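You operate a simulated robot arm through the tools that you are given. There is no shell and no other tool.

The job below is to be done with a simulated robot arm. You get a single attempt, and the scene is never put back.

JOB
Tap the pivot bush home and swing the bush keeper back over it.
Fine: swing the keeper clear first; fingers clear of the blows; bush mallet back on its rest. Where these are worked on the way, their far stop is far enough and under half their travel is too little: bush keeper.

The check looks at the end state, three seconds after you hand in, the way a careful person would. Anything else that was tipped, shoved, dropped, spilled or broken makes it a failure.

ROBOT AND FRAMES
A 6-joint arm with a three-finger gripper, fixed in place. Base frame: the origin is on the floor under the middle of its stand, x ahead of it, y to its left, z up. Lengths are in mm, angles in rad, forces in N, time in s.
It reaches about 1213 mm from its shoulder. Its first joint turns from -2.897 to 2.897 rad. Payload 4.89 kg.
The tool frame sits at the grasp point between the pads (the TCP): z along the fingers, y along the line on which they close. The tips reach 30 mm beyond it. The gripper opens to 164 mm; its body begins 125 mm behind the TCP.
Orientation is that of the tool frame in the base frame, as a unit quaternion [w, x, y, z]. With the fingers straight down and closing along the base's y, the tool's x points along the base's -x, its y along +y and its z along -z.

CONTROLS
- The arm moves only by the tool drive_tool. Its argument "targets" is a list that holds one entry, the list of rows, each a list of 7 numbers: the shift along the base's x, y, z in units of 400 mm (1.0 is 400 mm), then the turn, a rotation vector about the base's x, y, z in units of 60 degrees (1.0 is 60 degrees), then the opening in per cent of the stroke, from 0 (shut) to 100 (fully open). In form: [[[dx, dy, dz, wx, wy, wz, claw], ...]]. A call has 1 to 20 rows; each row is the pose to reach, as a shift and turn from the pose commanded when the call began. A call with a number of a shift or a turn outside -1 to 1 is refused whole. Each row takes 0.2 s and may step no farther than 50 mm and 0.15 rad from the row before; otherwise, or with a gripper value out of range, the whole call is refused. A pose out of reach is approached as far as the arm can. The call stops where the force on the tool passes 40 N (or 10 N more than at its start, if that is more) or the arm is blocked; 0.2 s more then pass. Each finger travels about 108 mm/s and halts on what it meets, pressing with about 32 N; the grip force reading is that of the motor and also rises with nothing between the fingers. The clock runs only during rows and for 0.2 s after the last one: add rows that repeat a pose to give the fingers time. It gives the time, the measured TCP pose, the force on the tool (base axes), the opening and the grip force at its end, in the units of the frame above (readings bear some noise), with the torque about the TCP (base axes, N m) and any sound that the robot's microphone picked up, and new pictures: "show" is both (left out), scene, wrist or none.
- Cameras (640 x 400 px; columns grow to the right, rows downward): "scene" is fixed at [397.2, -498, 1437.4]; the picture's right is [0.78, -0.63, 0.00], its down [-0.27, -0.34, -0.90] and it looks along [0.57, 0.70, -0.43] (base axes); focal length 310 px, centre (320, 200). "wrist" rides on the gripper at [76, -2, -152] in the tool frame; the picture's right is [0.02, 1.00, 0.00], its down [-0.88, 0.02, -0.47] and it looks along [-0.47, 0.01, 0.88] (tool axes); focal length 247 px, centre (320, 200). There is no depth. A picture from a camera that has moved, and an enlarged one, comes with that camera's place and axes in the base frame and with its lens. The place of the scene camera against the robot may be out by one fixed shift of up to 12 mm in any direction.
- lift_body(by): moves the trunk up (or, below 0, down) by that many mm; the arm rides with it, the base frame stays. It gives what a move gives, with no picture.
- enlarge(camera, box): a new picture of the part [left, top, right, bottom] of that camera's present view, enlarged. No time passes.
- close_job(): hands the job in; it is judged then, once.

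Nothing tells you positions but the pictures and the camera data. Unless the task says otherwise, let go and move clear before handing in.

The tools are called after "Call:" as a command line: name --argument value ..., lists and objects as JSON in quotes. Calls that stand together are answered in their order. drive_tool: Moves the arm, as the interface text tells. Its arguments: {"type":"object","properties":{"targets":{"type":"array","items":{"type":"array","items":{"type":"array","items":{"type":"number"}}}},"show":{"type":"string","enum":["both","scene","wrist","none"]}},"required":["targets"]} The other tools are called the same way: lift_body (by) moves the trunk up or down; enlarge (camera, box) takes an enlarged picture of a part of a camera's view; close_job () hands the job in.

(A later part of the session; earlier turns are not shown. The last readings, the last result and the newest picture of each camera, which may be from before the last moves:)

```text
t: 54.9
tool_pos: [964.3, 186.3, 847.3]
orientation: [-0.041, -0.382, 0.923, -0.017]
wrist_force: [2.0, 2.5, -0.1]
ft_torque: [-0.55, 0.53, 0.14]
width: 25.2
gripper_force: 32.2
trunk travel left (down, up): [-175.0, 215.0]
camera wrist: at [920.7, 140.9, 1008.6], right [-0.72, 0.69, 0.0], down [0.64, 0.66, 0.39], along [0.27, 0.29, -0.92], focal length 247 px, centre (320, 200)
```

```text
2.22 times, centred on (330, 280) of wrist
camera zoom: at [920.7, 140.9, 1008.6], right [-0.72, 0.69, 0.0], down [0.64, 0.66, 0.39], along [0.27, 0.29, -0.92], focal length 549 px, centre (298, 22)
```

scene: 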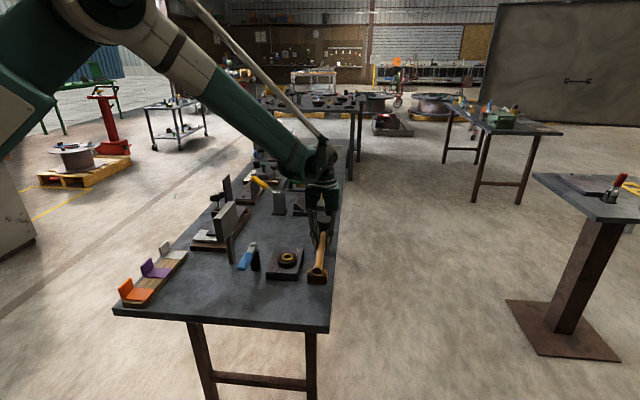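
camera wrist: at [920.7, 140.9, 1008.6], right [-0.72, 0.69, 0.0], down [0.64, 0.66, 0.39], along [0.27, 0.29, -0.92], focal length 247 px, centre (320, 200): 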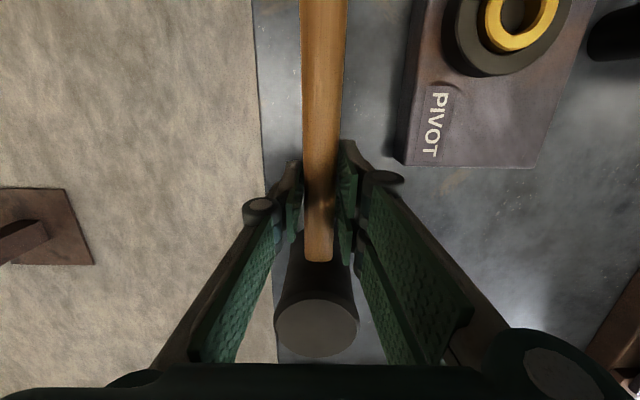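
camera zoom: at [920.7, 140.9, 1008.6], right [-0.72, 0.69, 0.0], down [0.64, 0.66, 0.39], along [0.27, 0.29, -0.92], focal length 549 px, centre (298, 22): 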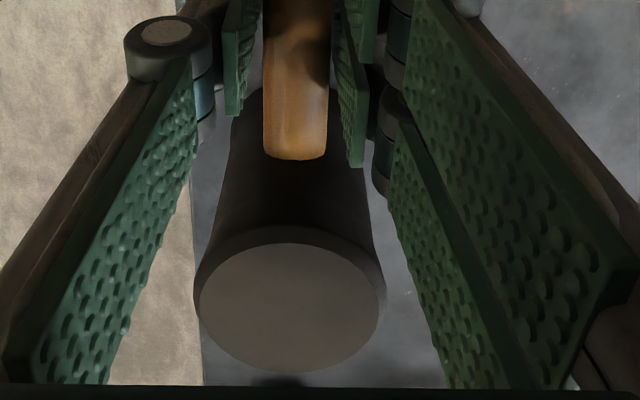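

The head is only a few mm above the bench now. A little more.

Call:
drive_tool --targets '[[[0, 0, -0.006, 0, 0, 0, 0], [0, 0, -0.012, 0, 0, 0, 0], [0, 0, -0.012, 0, 0, 0, 0]]]' --show "both"

Call:
enlarge --camera "scene" --box '[270, 190, 350, 290]'

Call:
enlarge --camera "scene" --box '[305, 205, 335, 240]'

```text
t: 55.6
tool_pos: [965.0, 187.4, 847.1]
orientation: [-0.04, -0.381, 0.923, -0.017]
wrist_force: [-0.7, 1.9, 22.4]
ft_torque: [-0.12, 0.2, 0.51]
width: 25.2
gripper_force: 32.1
trunk travel left (down, up): [-175.0, 215.0]
stopped in row 3: the force on the tool passed its limit at 41 N (the readings are from after the stop); the commanded pose is now the measured one
camera wrist: at [919.9, 141.4, 1006.9], right [-0.72, 0.69, 0.0], down [0.64, 0.66, 0.4], along [0.27, 0.29, -0.92], focal length 247 px, centre (320, 200)
```

scene: 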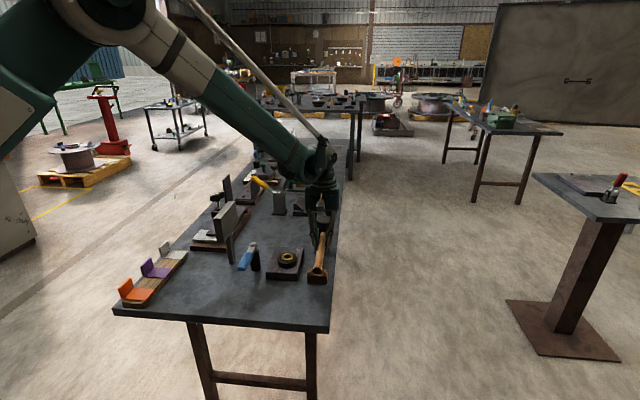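
wrist: 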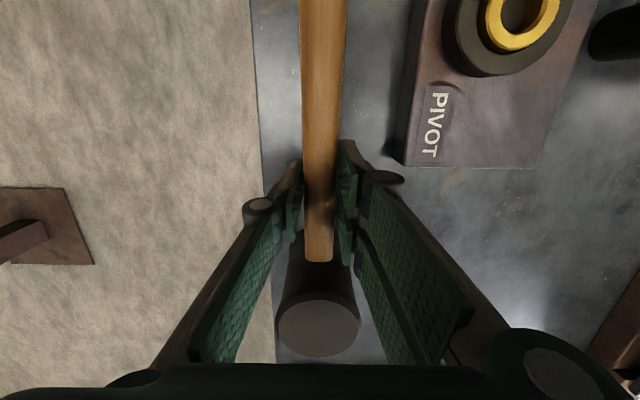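

```text
4.00 times, centred on (310, 240) of scene
camera zoom: at [397.2, -498.0, 1437.4], right [0.78, -0.63, 0.0], down [-0.27, -0.34, -0.9], along [0.57, 0.7, -0.43], focal length 1240 px, centre (360, 40)
```

zoom: 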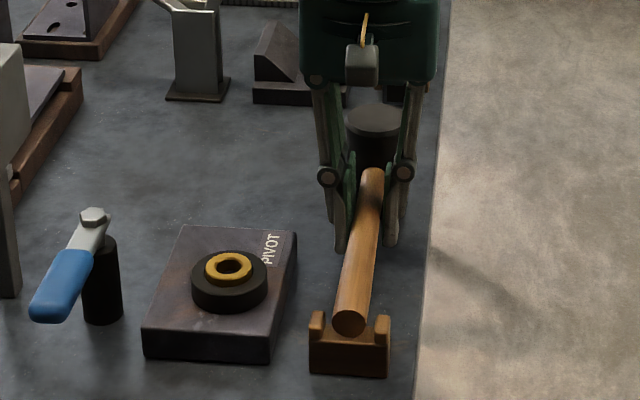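

```text
11.43 times, centred on (320, 222) of scene
camera zoom: at [397.2, -498.0, 1437.4], right [0.78, -0.63, 0.0], down [-0.27, -0.34, -0.9], along [0.57, 0.7, -0.43], focal length 3542 px, centre (320, -57)
```

zoom: 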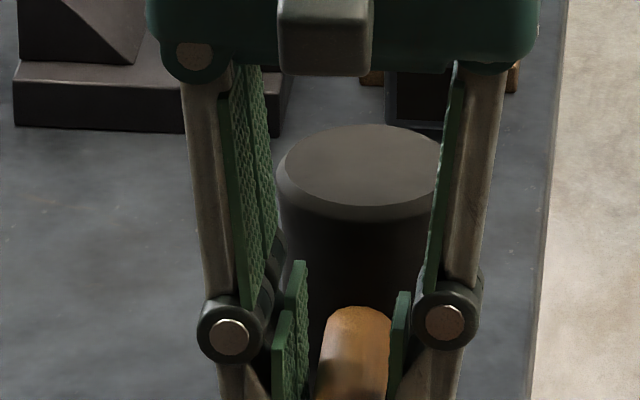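

The head is on the bench and the handle lies in the rest, matching the original position within a few mm. Opening the fingers.

Call:
drive_tool --targets '[[[0, 0, 0, 0, 0, 0, 20], [0, 0, 0, 0, 0, 0, 27], [0, 0, 0, 0, 0, 0, 27]]]' --show "both"

Call:
enlarge --camera "scene" --box '[270, 190, 350, 290]'

Call:
enlarge --camera "wrist" --box '[240, 130, 420, 370]'

```text
t: 56.4
tool_pos: [964.1, 187.3, 845.2]
orientation: [-0.04, -0.381, 0.924, -0.016]
wrist_force: [-0.4, 0.1, 0.9]
ft_torque: [0.04, 0.04, -0.02]
width: 44.2
gripper_force: 0.0
trunk travel left (down, up): [-175.0, 215.0]
camera wrist: at [920.8, 141.5, 1005.2], right [-0.72, 0.69, 0.0], down [0.64, 0.66, 0.39], along [0.27, 0.29, -0.92], focal length 247 px, centre (320, 200)
```

scene: 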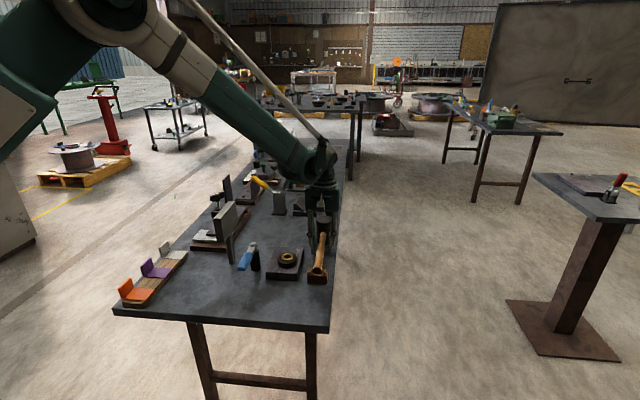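
wrist: 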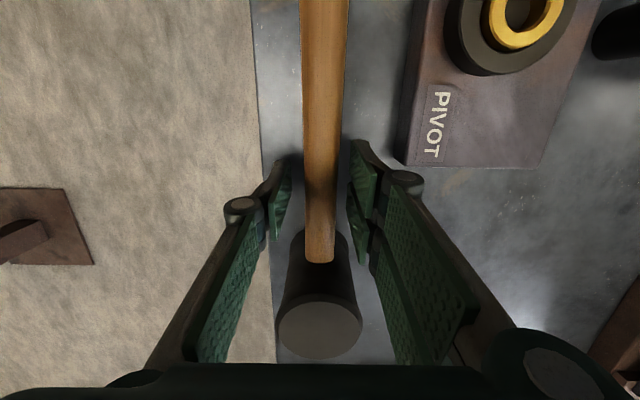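

```text
4.00 times, centred on (310, 240) of scene
camera zoom: at [397.2, -498.0, 1437.4], right [0.78, -0.63, 0.0], down [-0.27, -0.34, -0.9], along [0.57, 0.7, -0.43], focal length 1240 px, centre (360, 40)
```

zoom: 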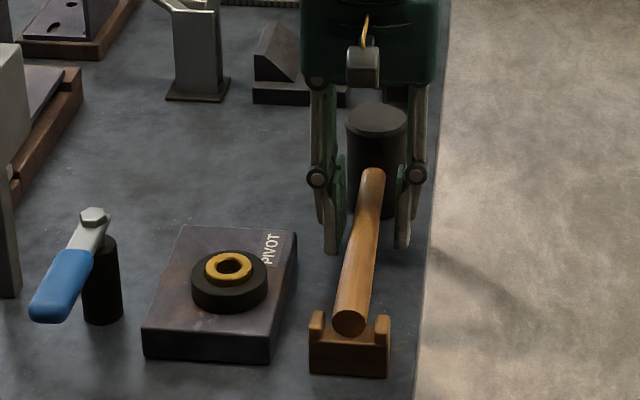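

```text
1.67 times, centred on (330, 250) of wrist
camera zoom: at [920.8, 141.5, 1005.2], right [-0.72, 0.69, 0.0], down [0.64, 0.66, 0.39], along [0.27, 0.29, -0.92], focal length 412 px, centre (303, 117)
```

zoom: 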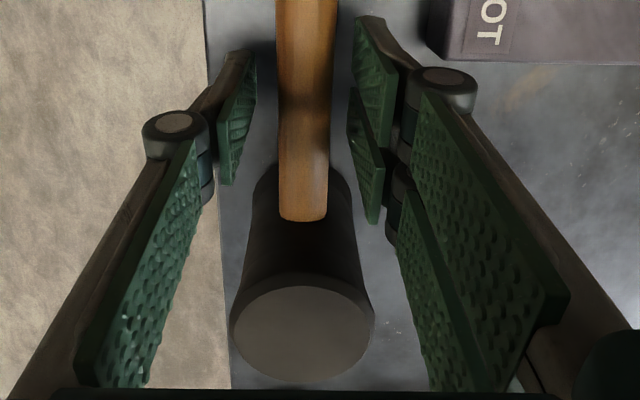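

The mallet is back in its rest as it was found. To be sure the bush is hard home, I'll re-grip the mallet squarely and give one more properly level blow as a check.

Call:
drive_tool --targets '[[[0, 0, 0.0125, 0.03, -0.03, 0, 27], [0, 0, 0.025, 0.06, -0.06, 0, 27], [0, 0, 0.025, 0.06, -0.06, 0, 27], [0, 0, 0.025, 0.06, -0.06, 0, 0], [0, 0, 0.025, 0.06, -0.06, 0, 0], [0, 0, 0.025, 0.06, -0.06, 0, 0], [0, 0, 0.025, 0.06, -0.06, 0, 0]]]' --show "both"

Call:
enlarge --camera "wrist" --box '[240, 190, 420, 370]'

Call:
enlarge --camera "scene" --box '[270, 190, 350, 290]'

```text
t: 58.0
tool_pos: [964.8, 188.0, 855.2]
orientation: [0.001, -0.382, 0.924, 0.0]
wrist_force: [-4.8, 1.2, 1.9]
ft_torque: [0.13, -0.01, 0.23]
width: 25.6
gripper_force: 31.9
trunk travel left (down, up): [-175.0, 215.0]
camera wrist: at [910.7, 131.9, 1009.4], right [-0.72, 0.69, 0.0], down [0.61, 0.63, 0.47], along [0.33, 0.34, -0.88], focal length 247 px, centre (320, 200)
```

scene: 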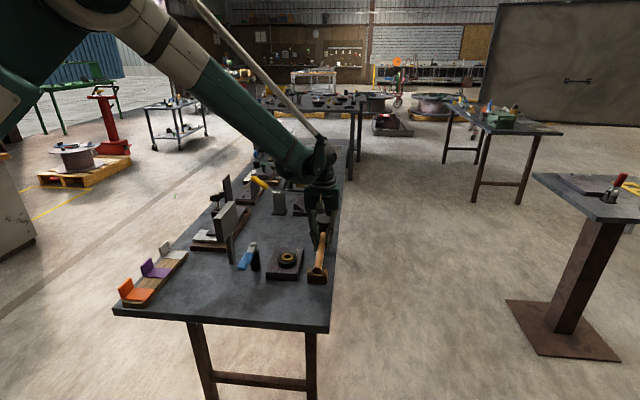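
wrist: 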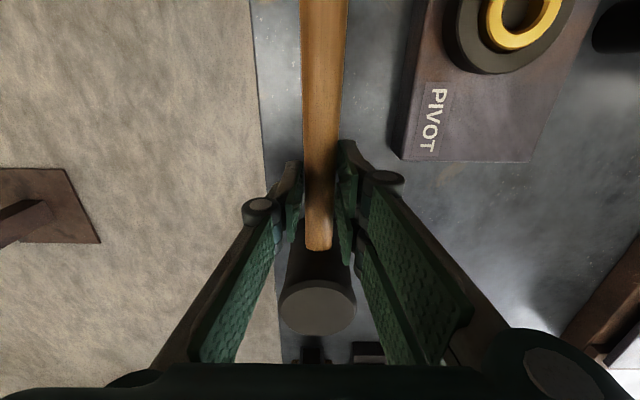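

```text
2.22 times, centred on (330, 280) of wrist
camera zoom: at [910.7, 131.9, 1009.4], right [-0.72, 0.69, 0.0], down [0.61, 0.63, 0.47], along [0.33, 0.34, -0.88], focal length 549 px, centre (298, 22)
```

zoom: 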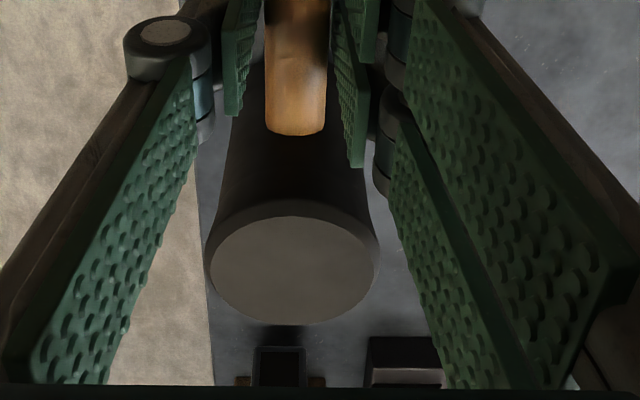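

```text
4.00 times, centred on (310, 240) of scene
camera zoom: at [397.2, -498.0, 1437.4], right [0.78, -0.63, 0.0], down [-0.27, -0.34, -0.9], along [0.57, 0.7, -0.43], focal length 1240 px, centre (360, 40)
```

zoom: 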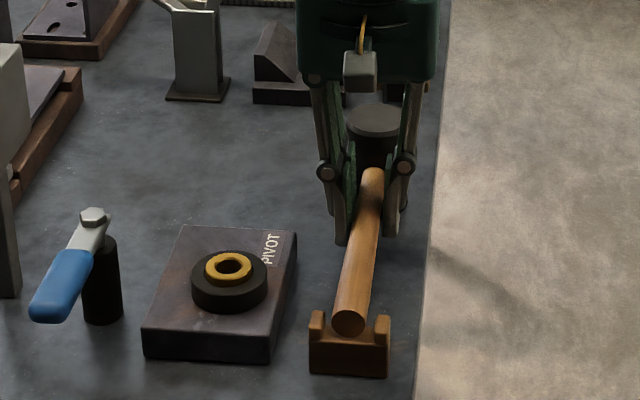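

Re-gripped squarely. Lifting and carrying it back over the bush.

Call:
drive_tool --targets '[[[0, 0, 0.04, 0, 0, 0, 0], [0, 0, 0.14, 0, 0, 0, 0], [0, 0, 0.24, 0, 0, 0, 0], [0, 0, 0.32, 0, 0, 0, 0], [-0.0975, -0.0274, 0.32, 0, 0, 0, 0], [-0.195, -0.0548, 0.32, 0, 0, 0, 0], [-0.2924, -0.0822, 0.32, 0, 0, 0, 0], [-0.3898, -0.1096, 0.32, 0, 0, 0, 0], [-0.4873, -0.137, 0.32, 0, 0, 0, 0], [-0.4873, -0.137, 0.22, 0, 0, 0, 0], [-0.4873, -0.137, 0.22, 0, 0, 0, 0]]]' --show "both"

Call:
enlarge --camera "scene" --box '[240, 180, 340, 290]'

Call:
enlarge --camera "wrist" --box '[240, 190, 420, 370]'

```text
t: 60.4
tool_pos: [769.4, 133.7, 943.4]
orientation: [0.0, -0.382, 0.924, 0.001]
wrist_force: [-0.3, -0.9, -4.8]
ft_torque: [-0.1, -0.03, -0.01]
width: 25.5
gripper_force: 31.7
trunk travel left (down, up): [-175.0, 215.0]
camera wrist: at [716.1, 77.4, 1097.9], right [-0.72, 0.69, 0.0], down [0.61, 0.63, 0.47], along [0.33, 0.34, -0.88], focal length 247 px, centre (320, 200)
```

scene: 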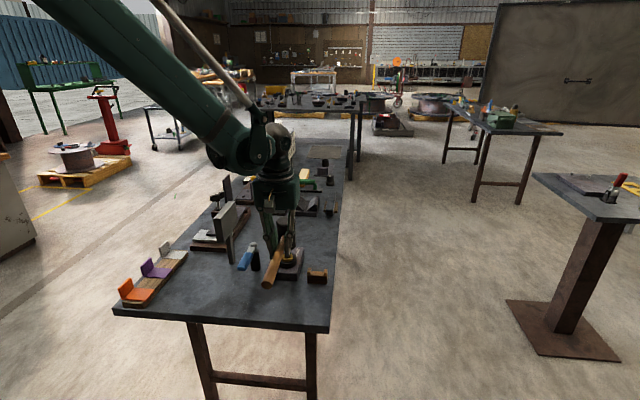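
wrist: 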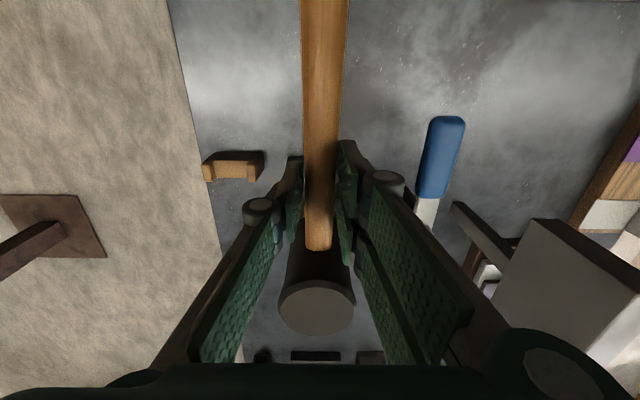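

```text
3.64 times, centred on (290, 235) of scene
camera zoom: at [397.2, -498.0, 1437.4], right [0.78, -0.63, 0.0], down [-0.27, -0.34, -0.9], along [0.57, 0.7, -0.43], focal length 1127 px, centre (429, 73)
```

zoom: 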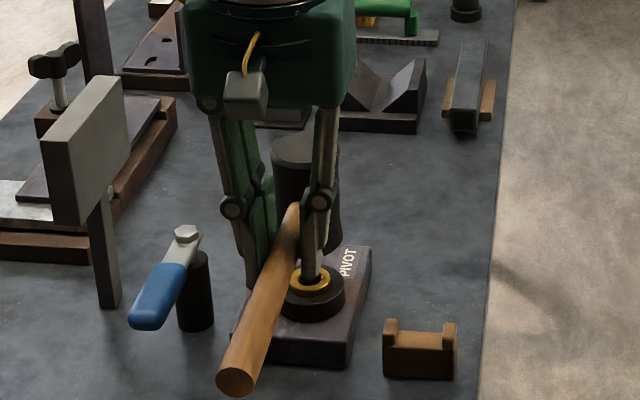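

```text
2.22 times, centred on (330, 280) of wrist
camera zoom: at [716.1, 77.4, 1097.9], right [-0.72, 0.69, 0.0], down [0.61, 0.63, 0.47], along [0.33, 0.34, -0.88], focal length 549 px, centre (298, 22)
```

zoom: 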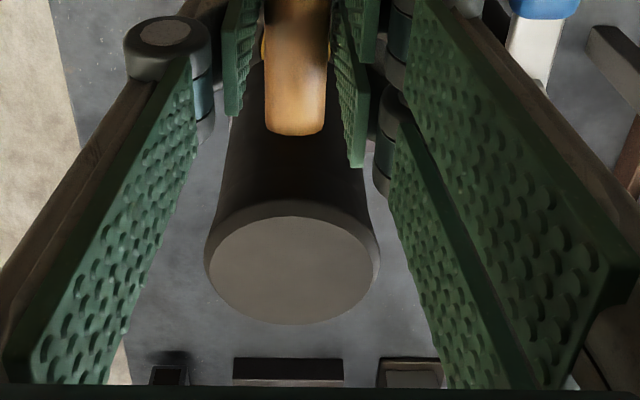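

Call:
drive_tool --targets '[[[0, 0, -0.05, 0, 0, 0, 0], [0, 0, -0.08, 0, 0, 0, 0], [0, 0, -0.09, 0, 0, 0, 0], [0, 0, -0.1, 0, 0, 0, 0], [0, 0, -0.1, 0, 0, 0, 0]]]' --show "none"

```text
t: 61.6
tool_pos: [769.8, 131.1, 904.0]
orientation: [0.0, -0.382, 0.924, 0.0]
wrist_force: [-12.3, -14.5, 25.2]
ft_torque: [0.36, -0.47, -0.12]
width: 25.6
gripper_force: 32.2
trunk travel left (down, up): [-175.0, 215.0]
```

Contact at about TCP z 907, as expected for an unmoved bush. Now a full blow with a level face, same as the first blow that moved it 5 mm.

Call:
drive_tool --targets '[[[0, 0, 0.1, 0, 0, 0, 0], [0, 0, 0.2, 0, 0, 0, 0], [0, 0, 0.11, 0, 0, 0, 0], [0, 0, -0.0125, 0, 0, 0, 0], [0, 0, -0.0125, 0, 0, 0, 0], [0, 0, 0.06, 0, 0, 0, 0], [0, 0, 0.15, 0, 0, 0, 0], [0, 0, 0.18, 0, 0, 0, 0]]]' --show "both"

Call:
enlarge --camera "scene" --box '[270, 240, 310, 280]'

Call:
enlarge --camera "wrist" --box '[240, 190, 420, 370]'

```text
t: 63.4
tool_pos: [770.7, 132.4, 974.6]
orientation: [0.001, -0.382, 0.924, 0.001]
wrist_force: [0.1, 0.6, -3.6]
ft_torque: [-0.09, 0.03, 0.0]
width: 25.2
gripper_force: 31.3
trunk travel left (down, up): [-175.0, 215.0]
camera wrist: at [716.6, 76.7, 1129.1], right [-0.72, 0.69, 0.0], down [0.61, 0.63, 0.47], along [0.33, 0.34, -0.88], focal length 247 px, centre (320, 200)
```

scene: 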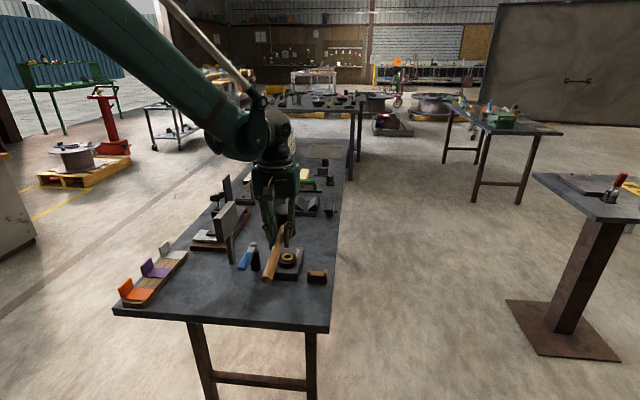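
wrist: 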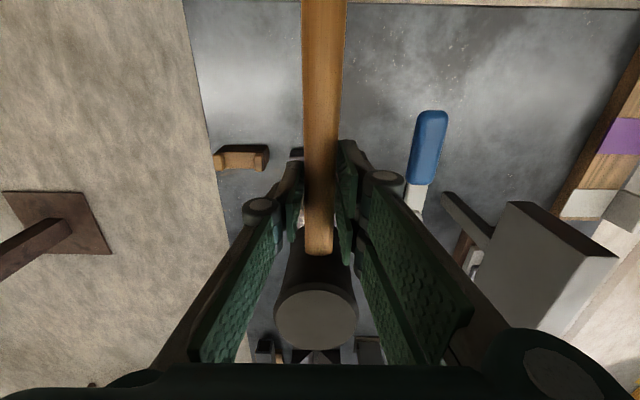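

```text
10.00 times, centred on (290, 260) of scene
camera zoom: at [397.2, -498.0, 1437.4], right [0.78, -0.63, 0.0], down [-0.27, -0.34, -0.9], along [0.57, 0.7, -0.43], focal length 3099 px, centre (620, -400)
```

zoom: 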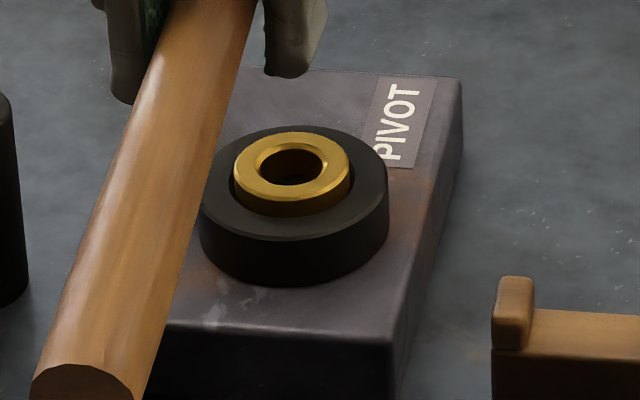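

```text
2.22 times, centred on (330, 280) of wrist
camera zoom: at [716.6, 76.7, 1129.1], right [-0.72, 0.69, 0.0], down [0.61, 0.63, 0.47], along [0.33, 0.34, -0.88], focal length 549 px, centre (298, 22)
```

zoom: 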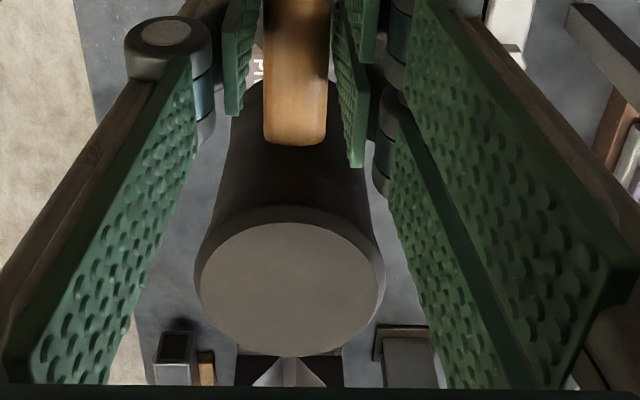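

The bush did not budge under the same blow, so it is hard home. I'll take the mallet back to its rest the same way, letting the rest level it.

Call:
drive_tool --targets '[[[0.0985, 0.0284, 0.02, 0, 0, 0, 0], [0.197, 0.0568, 0.02, 0, 0, 0, 0], [0.2954, 0.0852, 0.02, 0, 0, 0, 0], [0.3938, 0.1136, 0.02, 0, 0, 0, 0], [0.4923, 0.142, 0.02, 0, 0, 0, 0], [0.4923, 0.142, -0.08, 0, 0, 0, 0], [0.4923, 0.142, -0.17, 0, 0, 0, 0], [0.4923, 0.142, -0.17, 0, 0, 0, 0]]]' --show "both"

Call:
enlarge --camera "scene" --box '[270, 190, 350, 290]'

```text
t: 65.2
tool_pos: [967.1, 189.5, 907.4]
orientation: [0.001, -0.382, 0.924, 0.001]
wrist_force: [0.7, -0.3, -4.3]
ft_torque: [-0.07, 0.14, 0.03]
width: 25.7
gripper_force: 31.9
trunk travel left (down, up): [-175.0, 215.0]
camera wrist: at [913.6, 133.3, 1061.1], right [-0.72, 0.69, 0.0], down [0.61, 0.63, 0.47], along [0.33, 0.34, -0.88], focal length 247 px, centre (320, 200)
```

scene: 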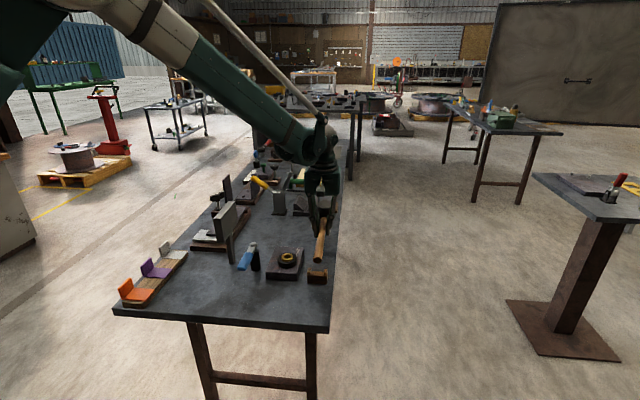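
wrist: 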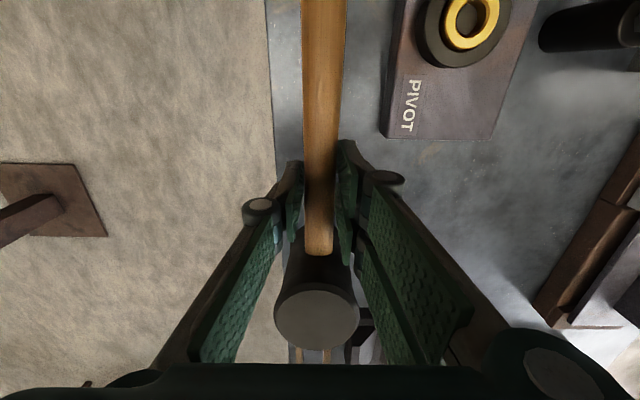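

```text
4.00 times, centred on (310, 240) of scene
camera zoom: at [397.2, -498.0, 1437.4], right [0.78, -0.63, 0.0], down [-0.27, -0.34, -0.9], along [0.57, 0.7, -0.43], focal length 1240 px, centre (360, 40)
```

zoom: 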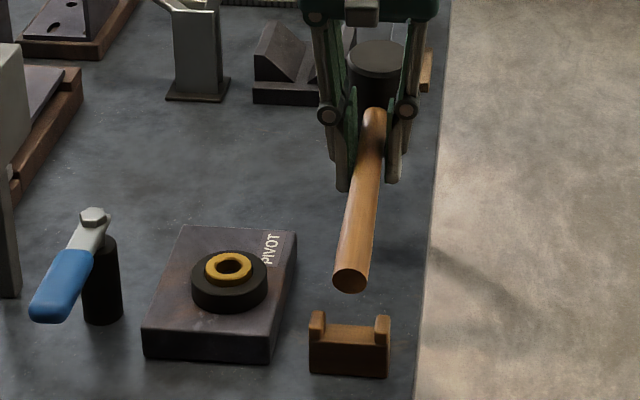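

Call:
drive_tool --targets '[[[0, 0, -0.03, 0, 0, 0, 0], [0, 0, -0.055, 0, 0, 0, 0], [0, 0, -0.07, 0, 0, 0, 0], [0, 0, -0.082, 0, 0, 0, 0], [0, 0, -0.094, 0, 0, 0, 0], [0, 0, -0.106, 0, 0, 0, 0], [0, 0, -0.118, 0, 0, 0, 0], [0, 0, -0.118, 0, 0, 0, 0]]]' --show "both"

Call:
enlarge --camera "scene" --box '[270, 190, 350, 290]'

```text
t: 67.0
tool_pos: [967.1, 190.2, 860.9]
orientation: [0.001, -0.381, 0.924, 0.0]
wrist_force: [0.1, 2.9, -1.1]
ft_torque: [-0.37, 0.38, -0.14]
width: 25.5
gripper_force: 32.0
trunk travel left (down, up): [-175.0, 215.0]
camera wrist: at [913.1, 133.6, 1013.9], right [-0.72, 0.69, 0.0], down [0.61, 0.63, 0.47], along [0.33, 0.34, -0.88], focal length 247 px, centre (320, 200)
```

scene: 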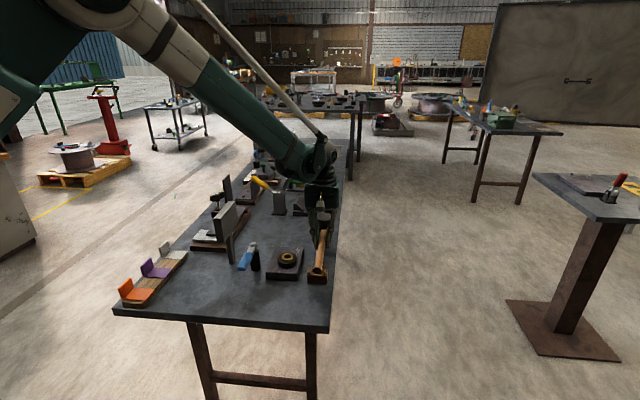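
wrist: 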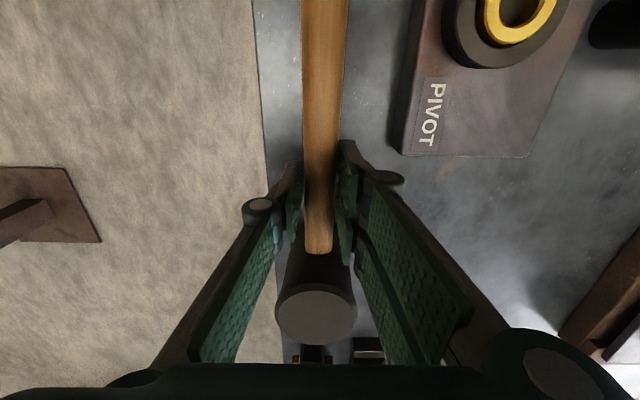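

```text
4.00 times, centred on (310, 240) of scene
camera zoom: at [397.2, -498.0, 1437.4], right [0.78, -0.63, 0.0], down [-0.27, -0.34, -0.9], along [0.57, 0.7, -0.43], focal length 1240 px, centre (360, 40)
```

zoom: 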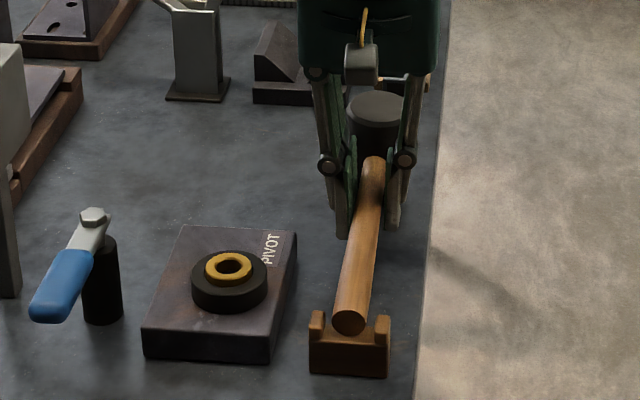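

Call:
drive_tool --targets '[[[0, 0, -0.008, 0, 0, 0, 0], [0, 0, -0.016, 0, 0, 0, 0], [0, 0, -0.022, 0, 0, 0, 0], [0, 0, -0.026, 0, 0, 0, 0], [0, 0, -0.026, 0, 0, 0, 0]]]' --show "both"

Call:
enlarge --camera "scene" --box '[270, 190, 350, 290]'

```text
t: 68.2
tool_pos: [965.7, 189.9, 850.7]
orientation: [0.001, -0.382, 0.924, 0.001]
wrist_force: [4.9, 10.1, 26.5]
ft_torque: [-0.27, 0.05, 0.5]
width: 25.6
gripper_force: 32.2
trunk travel left (down, up): [-175.0, 215.0]
camera wrist: at [912.2, 134.4, 1005.0], right [-0.72, 0.69, 0.0], down [0.61, 0.63, 0.48], along [0.33, 0.34, -0.88], focal length 247 px, centre (320, 200)
```

scene: 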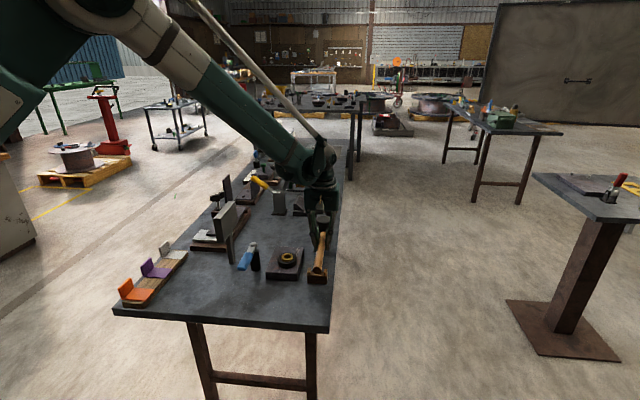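
wrist: 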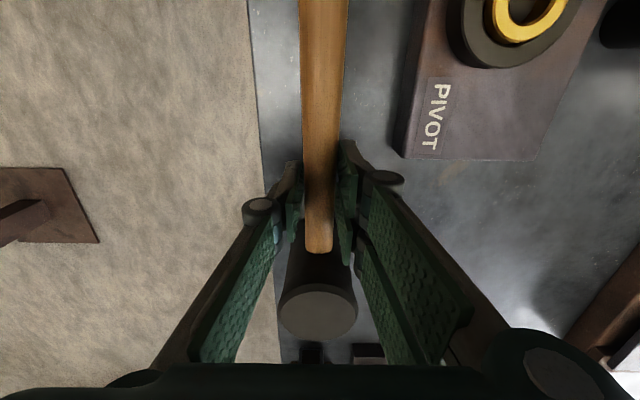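

```text
4.00 times, centred on (310, 240) of scene
camera zoom: at [397.2, -498.0, 1437.4], right [0.78, -0.63, 0.0], down [-0.27, -0.34, -0.9], along [0.57, 0.7, -0.43], focal length 1240 px, centre (360, 40)
```

zoom: 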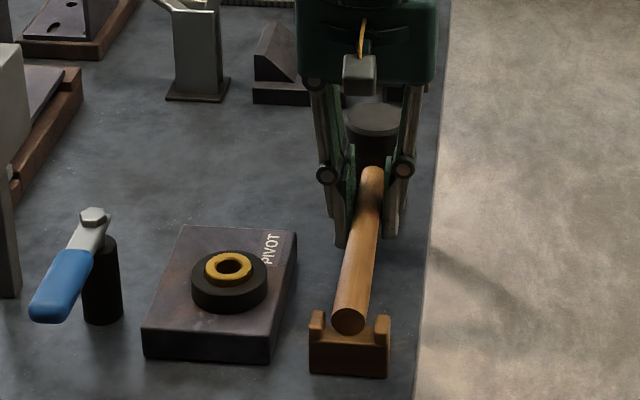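

The head is on the bench again. I'll release and rise clear.

Call:
drive_tool --targets '[[[0, 0, 0.002, 0, 0, 0, 15], [0, 0, 0.003, 0, 0, 0, 27], [0, 0, 0.003, 0, 0, 0, 27], [0, 0, 0.003, 0, 0, 0, 27]]]' --show "both"

Call:
enlarge --camera "wrist" --box '[240, 130, 420, 370]'

Call:
enlarge --camera "scene" --box '[270, 190, 350, 290]'

```text
t: 69.2
tool_pos: [967.2, 189.1, 851.0]
orientation: [0.001, -0.382, 0.924, 0.0]
wrist_force: [0.7, 0.2, 0.7]
ft_torque: [0.03, -0.03, 0.01]
width: 44.3
gripper_force: 0.1
trunk travel left (down, up): [-175.0, 215.0]
camera wrist: at [913.2, 133.7, 1004.7], right [-0.72, 0.69, 0.0], down [0.61, 0.63, 0.47], along [0.33, 0.34, -0.88], focal length 247 px, centre (320, 200)
```

scene: 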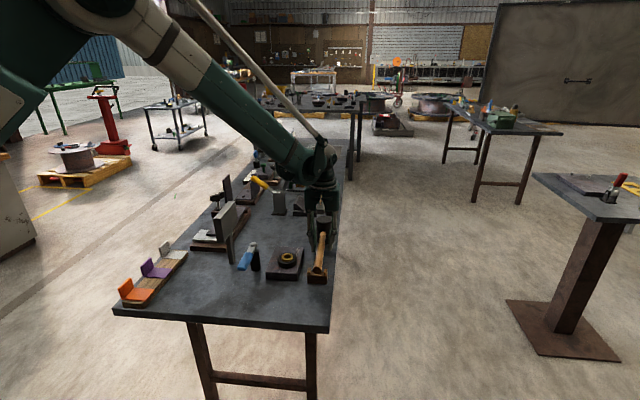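
wrist: 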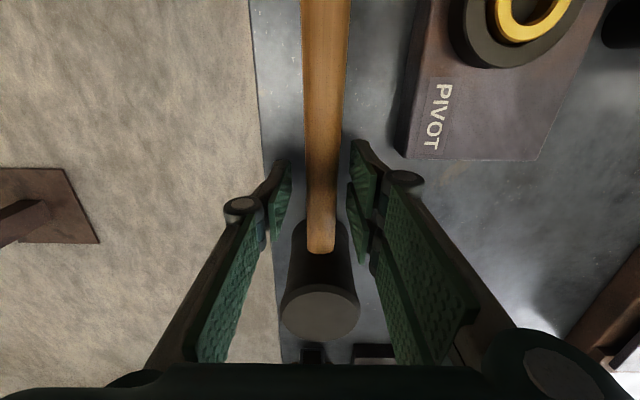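

```text
1.67 times, centred on (330, 250) of wrist
camera zoom: at [913.2, 133.7, 1004.7], right [-0.72, 0.69, 0.0], down [0.61, 0.63, 0.47], along [0.33, 0.34, -0.88], focal length 412 px, centre (303, 117)
```

zoom: 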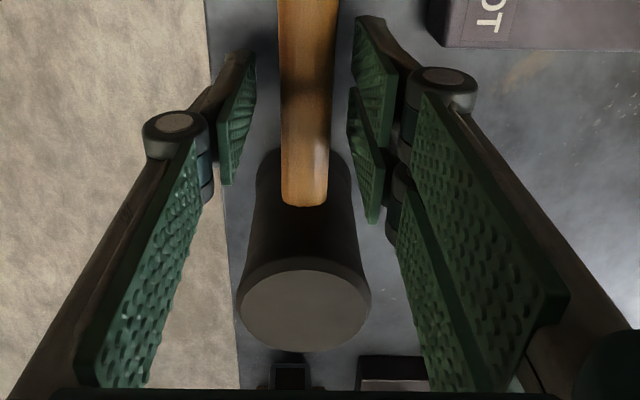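

```text
4.00 times, centred on (310, 240) of scene
camera zoom: at [397.2, -498.0, 1437.4], right [0.78, -0.63, 0.0], down [-0.27, -0.34, -0.9], along [0.57, 0.7, -0.43], focal length 1240 px, centre (360, 40)
```

zoom: 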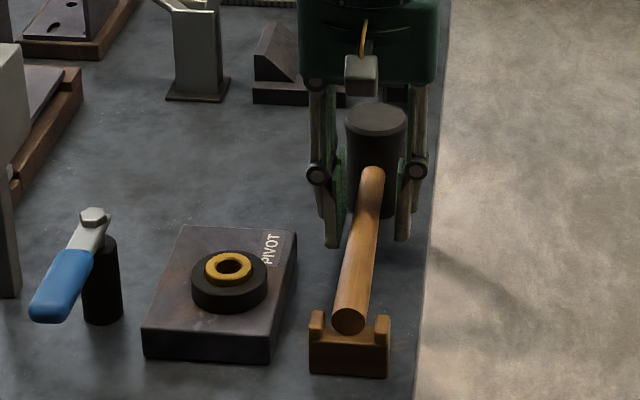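

The mallet is back on its rest, head flat and handle between the prongs. Now I'll rise, close the fingers, and go behind the keeper to swing it back.

Call:
drive_tool --targets '[[[0, 0, 0.1, 0, 0, 0, 27], [0, 0, 0.22, 0, 0, 0, 27], [0, 0, 0.3458, 0, 0, 0, 27], [-0.1147, 0.0205, 0.3458, 0, 0, 0, 0], [-0.2294, 0.0409, 0.3458, 0, 0, 0, 0], [-0.3441, 0.0614, 0.3458, 0, 0, 0, 0], [-0.4589, 0.0819, 0.3458, 0, 0, 0, 0], [-0.5736, 0.1024, 0.3458, 0, 0, 0, 0], [-0.6883, 0.1228, 0.3458, 0, 0, 0, 0], [-0.803, 0.1433, 0.3458, 0, 0, 0, 0], [-0.803, 0.1433, 0.3458, 0, 0, 0, 0]]]' --show "both"

Call:
enlarge --camera "scene" --box '[220, 170, 340, 290]'

Call:
enlarge --camera "wrist" --box '[200, 100, 480, 320]'

```text
refused: row 3 steps farther than a row can; nothing moved
```

```text
3.33 times, centred on (280, 230) of scene
camera zoom: at [397.2, -498.0, 1437.4], right [0.78, -0.63, 0.0], down [-0.27, -0.34, -0.9], along [0.57, 0.7, -0.43], focal length 1033 px, centre (453, 100)
```

zoom: 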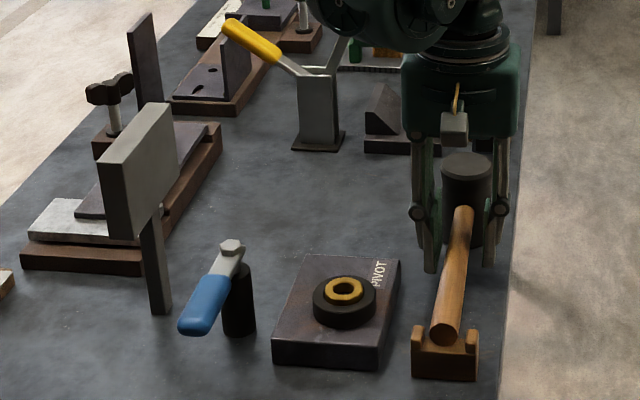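

```text
1.82 times, centred on (340, 210) of wrist
camera zoom: at [913.2, 133.7, 1004.7], right [-0.72, 0.69, 0.0], down [0.61, 0.63, 0.47], along [0.33, 0.34, -0.88], focal length 449 px, centre (284, 182)
```

zoom: 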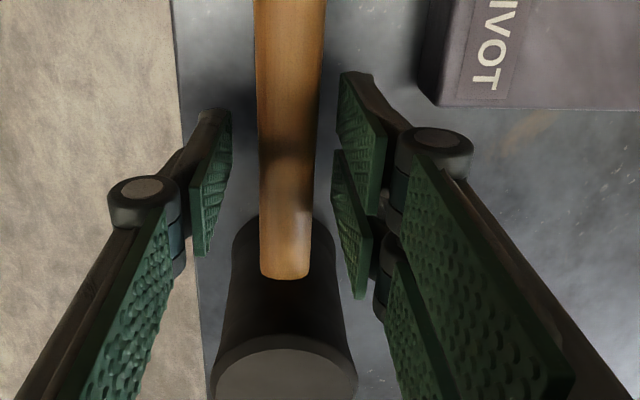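

The call was refused because one lift row was too long. I'll split the lift into smaller steps.

Call:
drive_tool --targets '[[[0, 0, 0.08, 0, 0, 0, 27], [0, 0, 0.17, 0, 0, 0, 27], [0, 0, 0.26, 0, 0, 0, 27], [0, 0, 0.3458, 0, 0, 0, 27], [-0.1147, 0.0205, 0.3458, 0, 0, 0, 0], [-0.2294, 0.0409, 0.3458, 0, 0, 0, 0], [-0.3441, 0.0614, 0.3458, 0, 0, 0, 0], [-0.4589, 0.0819, 0.3458, 0, 0, 0, 0], [-0.5736, 0.1024, 0.3458, 0, 0, 0, 0], [-0.6883, 0.1228, 0.3458, 0, 0, 0, 0], [-0.803, 0.1433, 0.3458, 0, 0, 0, 0], [-0.803, 0.1433, 0.3458, 0, 0, 0, 0]]]' --show "both"

Call:
enlarge --camera "scene" --box '[220, 170, 340, 290]'

Call:
enlarge --camera "wrist" --box '[200, 100, 480, 320]'

```text
t: 71.8
tool_pos: [645.5, 246.5, 988.6]
orientation: [0.001, -0.382, 0.924, 0.0]
wrist_force: [-0.8, -0.3, -0.1]
ft_torque: [0.04, -0.08, 0.02]
width: 0.0
gripper_force: 31.9
trunk travel left (down, up): [-175.0, 215.0]
camera wrist: at [591.6, 190.8, 1143.0], right [-0.72, 0.69, 0.0], down [0.61, 0.63, 0.47], along [0.33, 0.34, -0.88], focal length 247 px, centre (320, 200)
```

scene: 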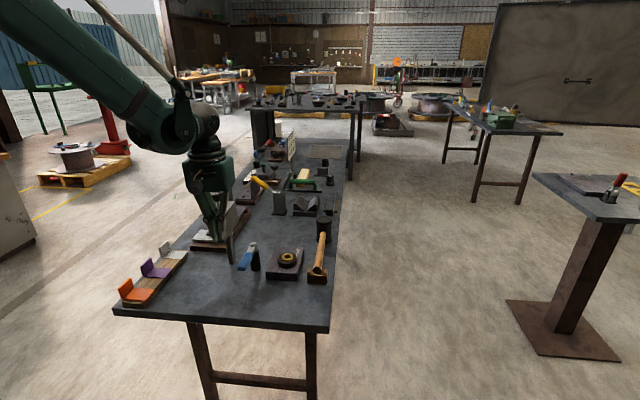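
wrist: 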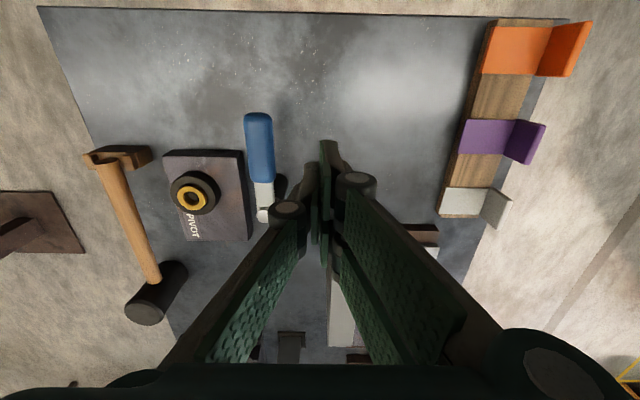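

```text
3.33 times, centred on (280, 230) of scene
camera zoom: at [397.2, -498.0, 1437.4], right [0.78, -0.63, 0.0], down [-0.27, -0.34, -0.9], along [0.57, 0.7, -0.43], focal length 1033 px, centre (453, 100)
```

zoom: 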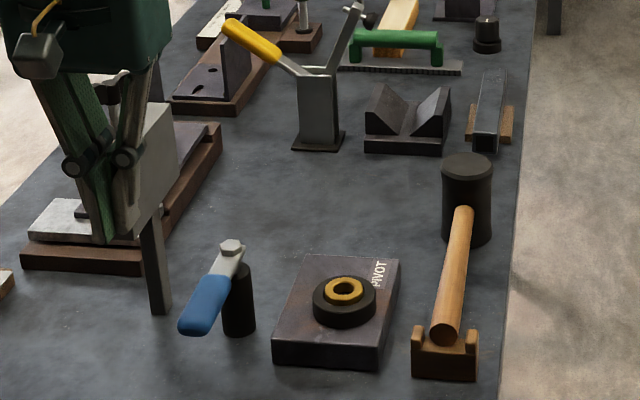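

```text
1.82 times, centred on (340, 210) of wrist
camera zoom: at [591.6, 190.8, 1143.0], right [-0.72, 0.69, 0.0], down [0.61, 0.63, 0.47], along [0.33, 0.34, -0.88], focal length 449 px, centre (284, 182)
```

zoom: 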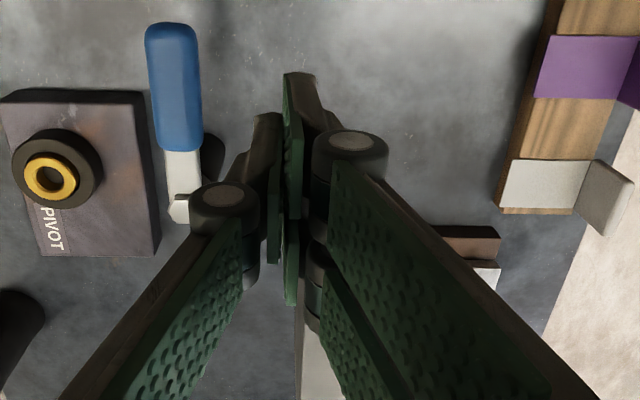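

I'm behind the keeper on its far side with about 20 mm margin, and the tall gauge is clear ahead. I'll descend and begin pushing it back.

Call:
drive_tool --targets '[[[0, 0, -0.08, 0, 0, 0, 0], [0, 0, -0.16, 0, 0, 0, 0], [0, 0, -0.207, 0, 0, 0, 0], [0.0247, -0.0247, -0.207, 0, 0, 0, 0], [0.0371, -0.0407, -0.207, 0, 0, 0, 0], [0.0495, -0.0636, -0.207, 0, 0, 0, 0], [0.0636, -0.0919, -0.207, 0, 0, 0, 0], [0.0795, -0.1184, -0.207, 0, 0, 0, 0]]]' --show "both"

Call:
enlarge --camera "scene" --box '[220, 170, 340, 290]'

```text
t: 73.6
tool_pos: [676.6, 199.2, 906.5]
orientation: [0.001, -0.381, 0.924, 0.0]
wrist_force: [0.0, -0.1, 1.2]
ft_torque: [-0.01, 0.0, 0.01]
width: 0.1
gripper_force: 32.2
trunk travel left (down, up): [-175.0, 215.0]
camera wrist: at [623.3, 143.6, 1060.0], right [-0.72, 0.69, 0.0], down [0.61, 0.63, 0.47], along [0.33, 0.34, -0.88], focal length 247 px, centre (320, 200)
```

scene: 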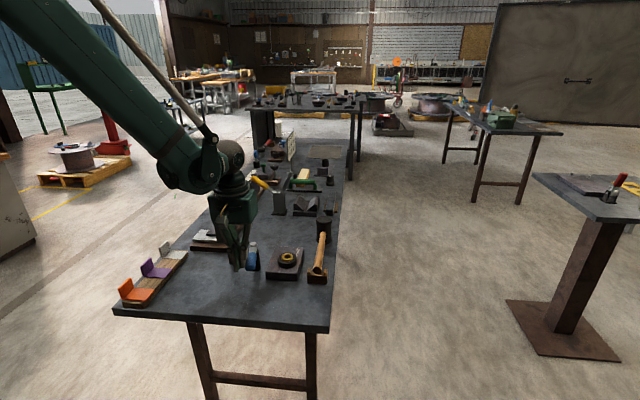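
wrist: 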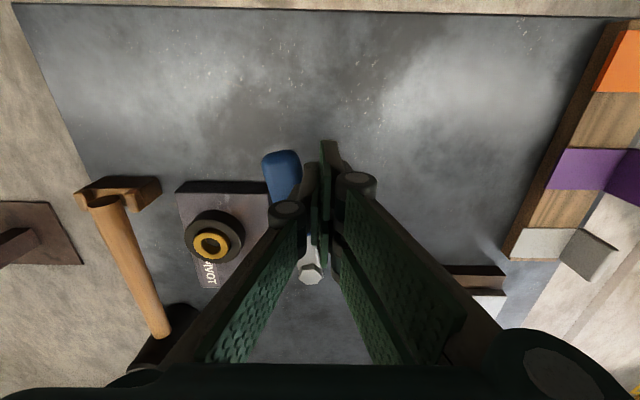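

```text
3.33 times, centred on (280, 230) of scene
camera zoom: at [397.2, -498.0, 1437.4], right [0.78, -0.63, 0.0], down [-0.27, -0.34, -0.9], along [0.57, 0.7, -0.43], focal length 1033 px, centre (453, 100)
```

zoom: 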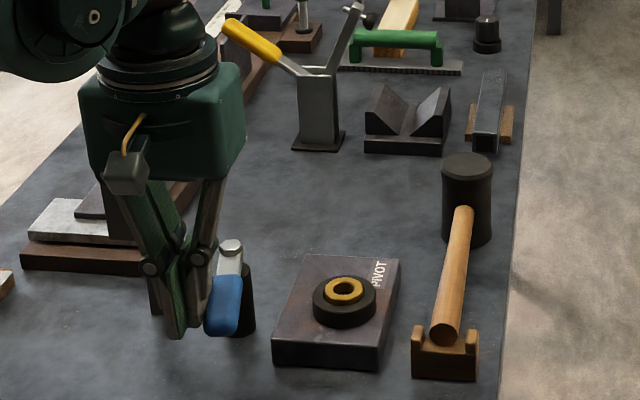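

The keeper is swinging back smoothly. Continuing along the arc.

Call:
drive_tool --targets '[[[0.0194, -0.023, 0, 0, 0, 0, 0], [0.0424, -0.0424, 0, 0, 0, 0, 0], [0.0689, -0.0583, 0, 0, 0, 0, 0], [0.099, -0.0742, 0, 0, 0, 0, 0], [0.1343, -0.0813, 0, 0, 0, 0, 0], [0.1679, -0.0831, 0, 0, 0, 0, 0], [0.198, -0.0813, 0, 0, 0, 0, 0]]]' --show "both"

Call:
enlarge --camera "scene" --box '[220, 170, 340, 290]'

Call:
enlarge --camera "wrist" --box '[220, 120, 440, 290]'

```text
t: 75.2
tool_pos: [757.0, 166.1, 906.1]
orientation: [0.001, -0.382, 0.924, 0.0]
wrist_force: [-0.3, 0.0, 0.3]
ft_torque: [-0.02, -0.07, 0.0]
width: 0.0
gripper_force: 31.9
trunk travel left (down, up): [-175.0, 215.0]
camera wrist: at [702.7, 110.9, 1060.4], right [-0.72, 0.69, 0.0], down [0.61, 0.63, 0.47], along [0.33, 0.34, -0.88], focal length 247 px, centre (320, 200)
```

scene: 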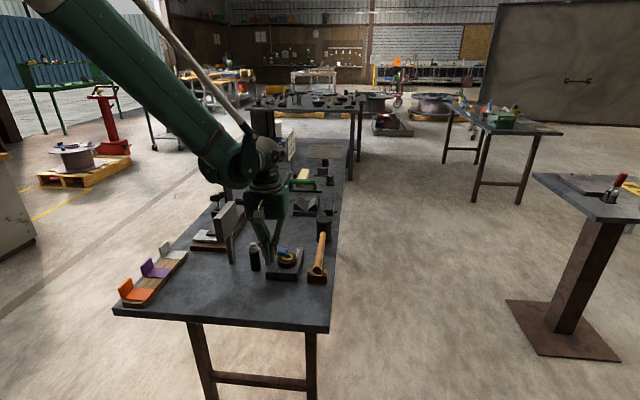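
wrist: 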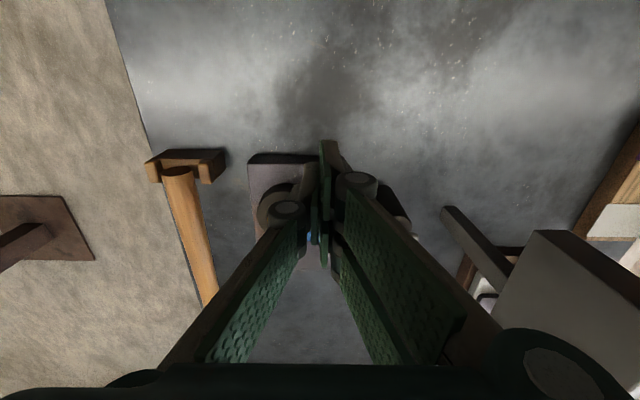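

```text
3.33 times, centred on (280, 230) of scene
camera zoom: at [397.2, -498.0, 1437.4], right [0.78, -0.63, 0.0], down [-0.27, -0.34, -0.9], along [0.57, 0.7, -0.43], focal length 1033 px, centre (453, 100)
```

zoom: 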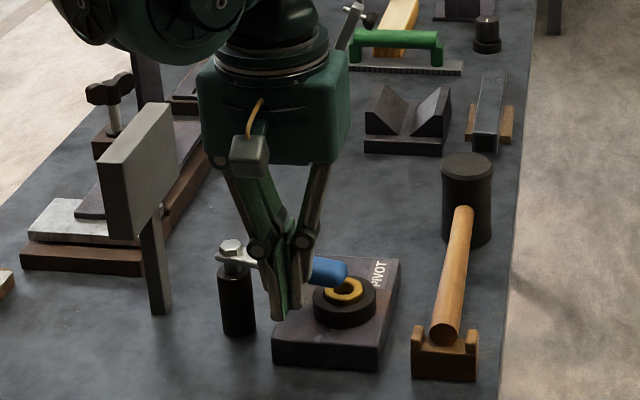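

```text
2.35 times, centred on (330, 205) of wrist
camera zoom: at [702.7, 110.9, 1060.4], right [-0.72, 0.69, 0.0], down [0.61, 0.63, 0.47], along [0.33, 0.34, -0.88], focal length 581 px, centre (296, 188)
```

zoom: 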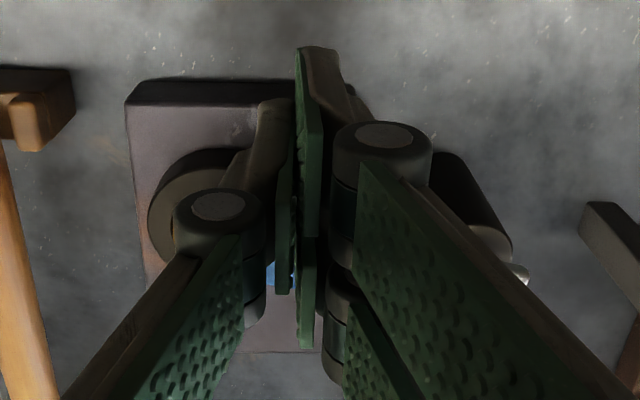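

The keeper is about 15° short of closed. I'll ease it the last bit until it meets its closed stop.

Call:
drive_tool --targets '[[[0.0141, 0.0035, 0, 0, 0, 0, 0], [0.0247, 0.0071, 0, 0, 0, 0, 0], [0.0318, 0.0106, 0, 0, 0, 0, 0], [0.0354, 0.0141, 0, 0, 0, 0, 0], [0.038, 0.0168, 0, 0, 0, 0, 0], [0.0398, 0.0186, 0, 0, 0, 0, 0], [0.0398, 0.0186, 0, 0, 0, 0, 0]]]' --show "both"

Call:
enlarge --camera "scene" --box '[230, 180, 330, 290]'

```text
t: 76.8
tool_pos: [772.2, 174.3, 906.4]
orientation: [0.001, -0.382, 0.924, 0.0]
wrist_force: [-8.7, -12.1, -2.2]
ft_torque: [-0.3, 0.22, -0.05]
width: 0.2
gripper_force: 32.5
trunk travel left (down, up): [-175.0, 215.0]
camera wrist: at [718.5, 118.0, 1060.4], right [-0.72, 0.69, 0.0], down [0.61, 0.63, 0.47], along [0.33, 0.34, -0.88], focal length 247 px, centre (320, 200)
```

scene: 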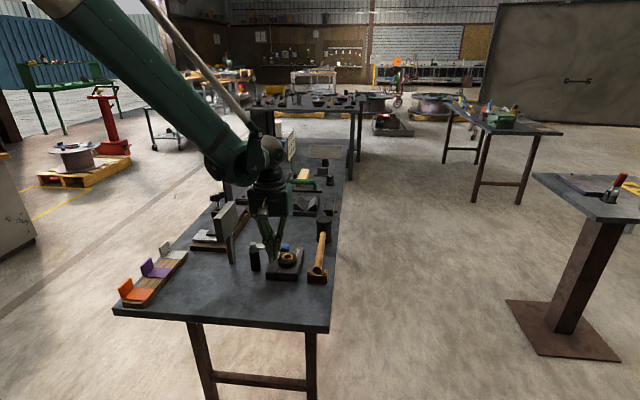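
wrist: 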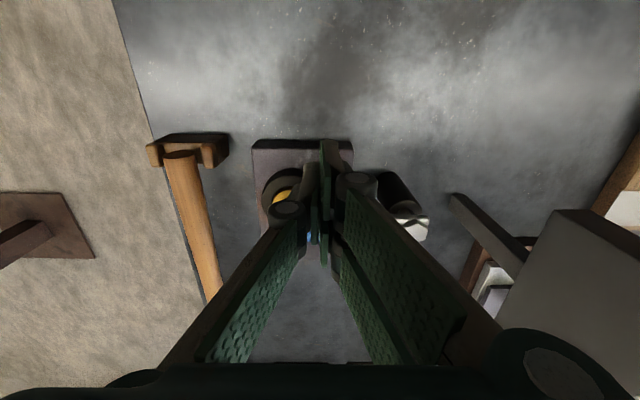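

```text
3.64 times, centred on (280, 235) of scene
camera zoom: at [397.2, -498.0, 1437.4], right [0.78, -0.63, 0.0], down [-0.27, -0.34, -0.9], along [0.57, 0.7, -0.43], focal length 1127 px, centre (466, 73)
```

zoom: 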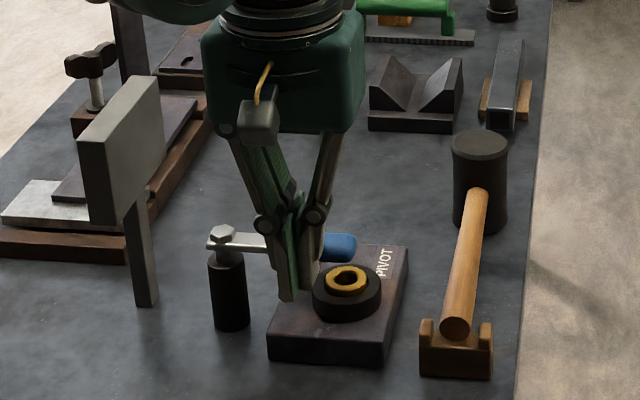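

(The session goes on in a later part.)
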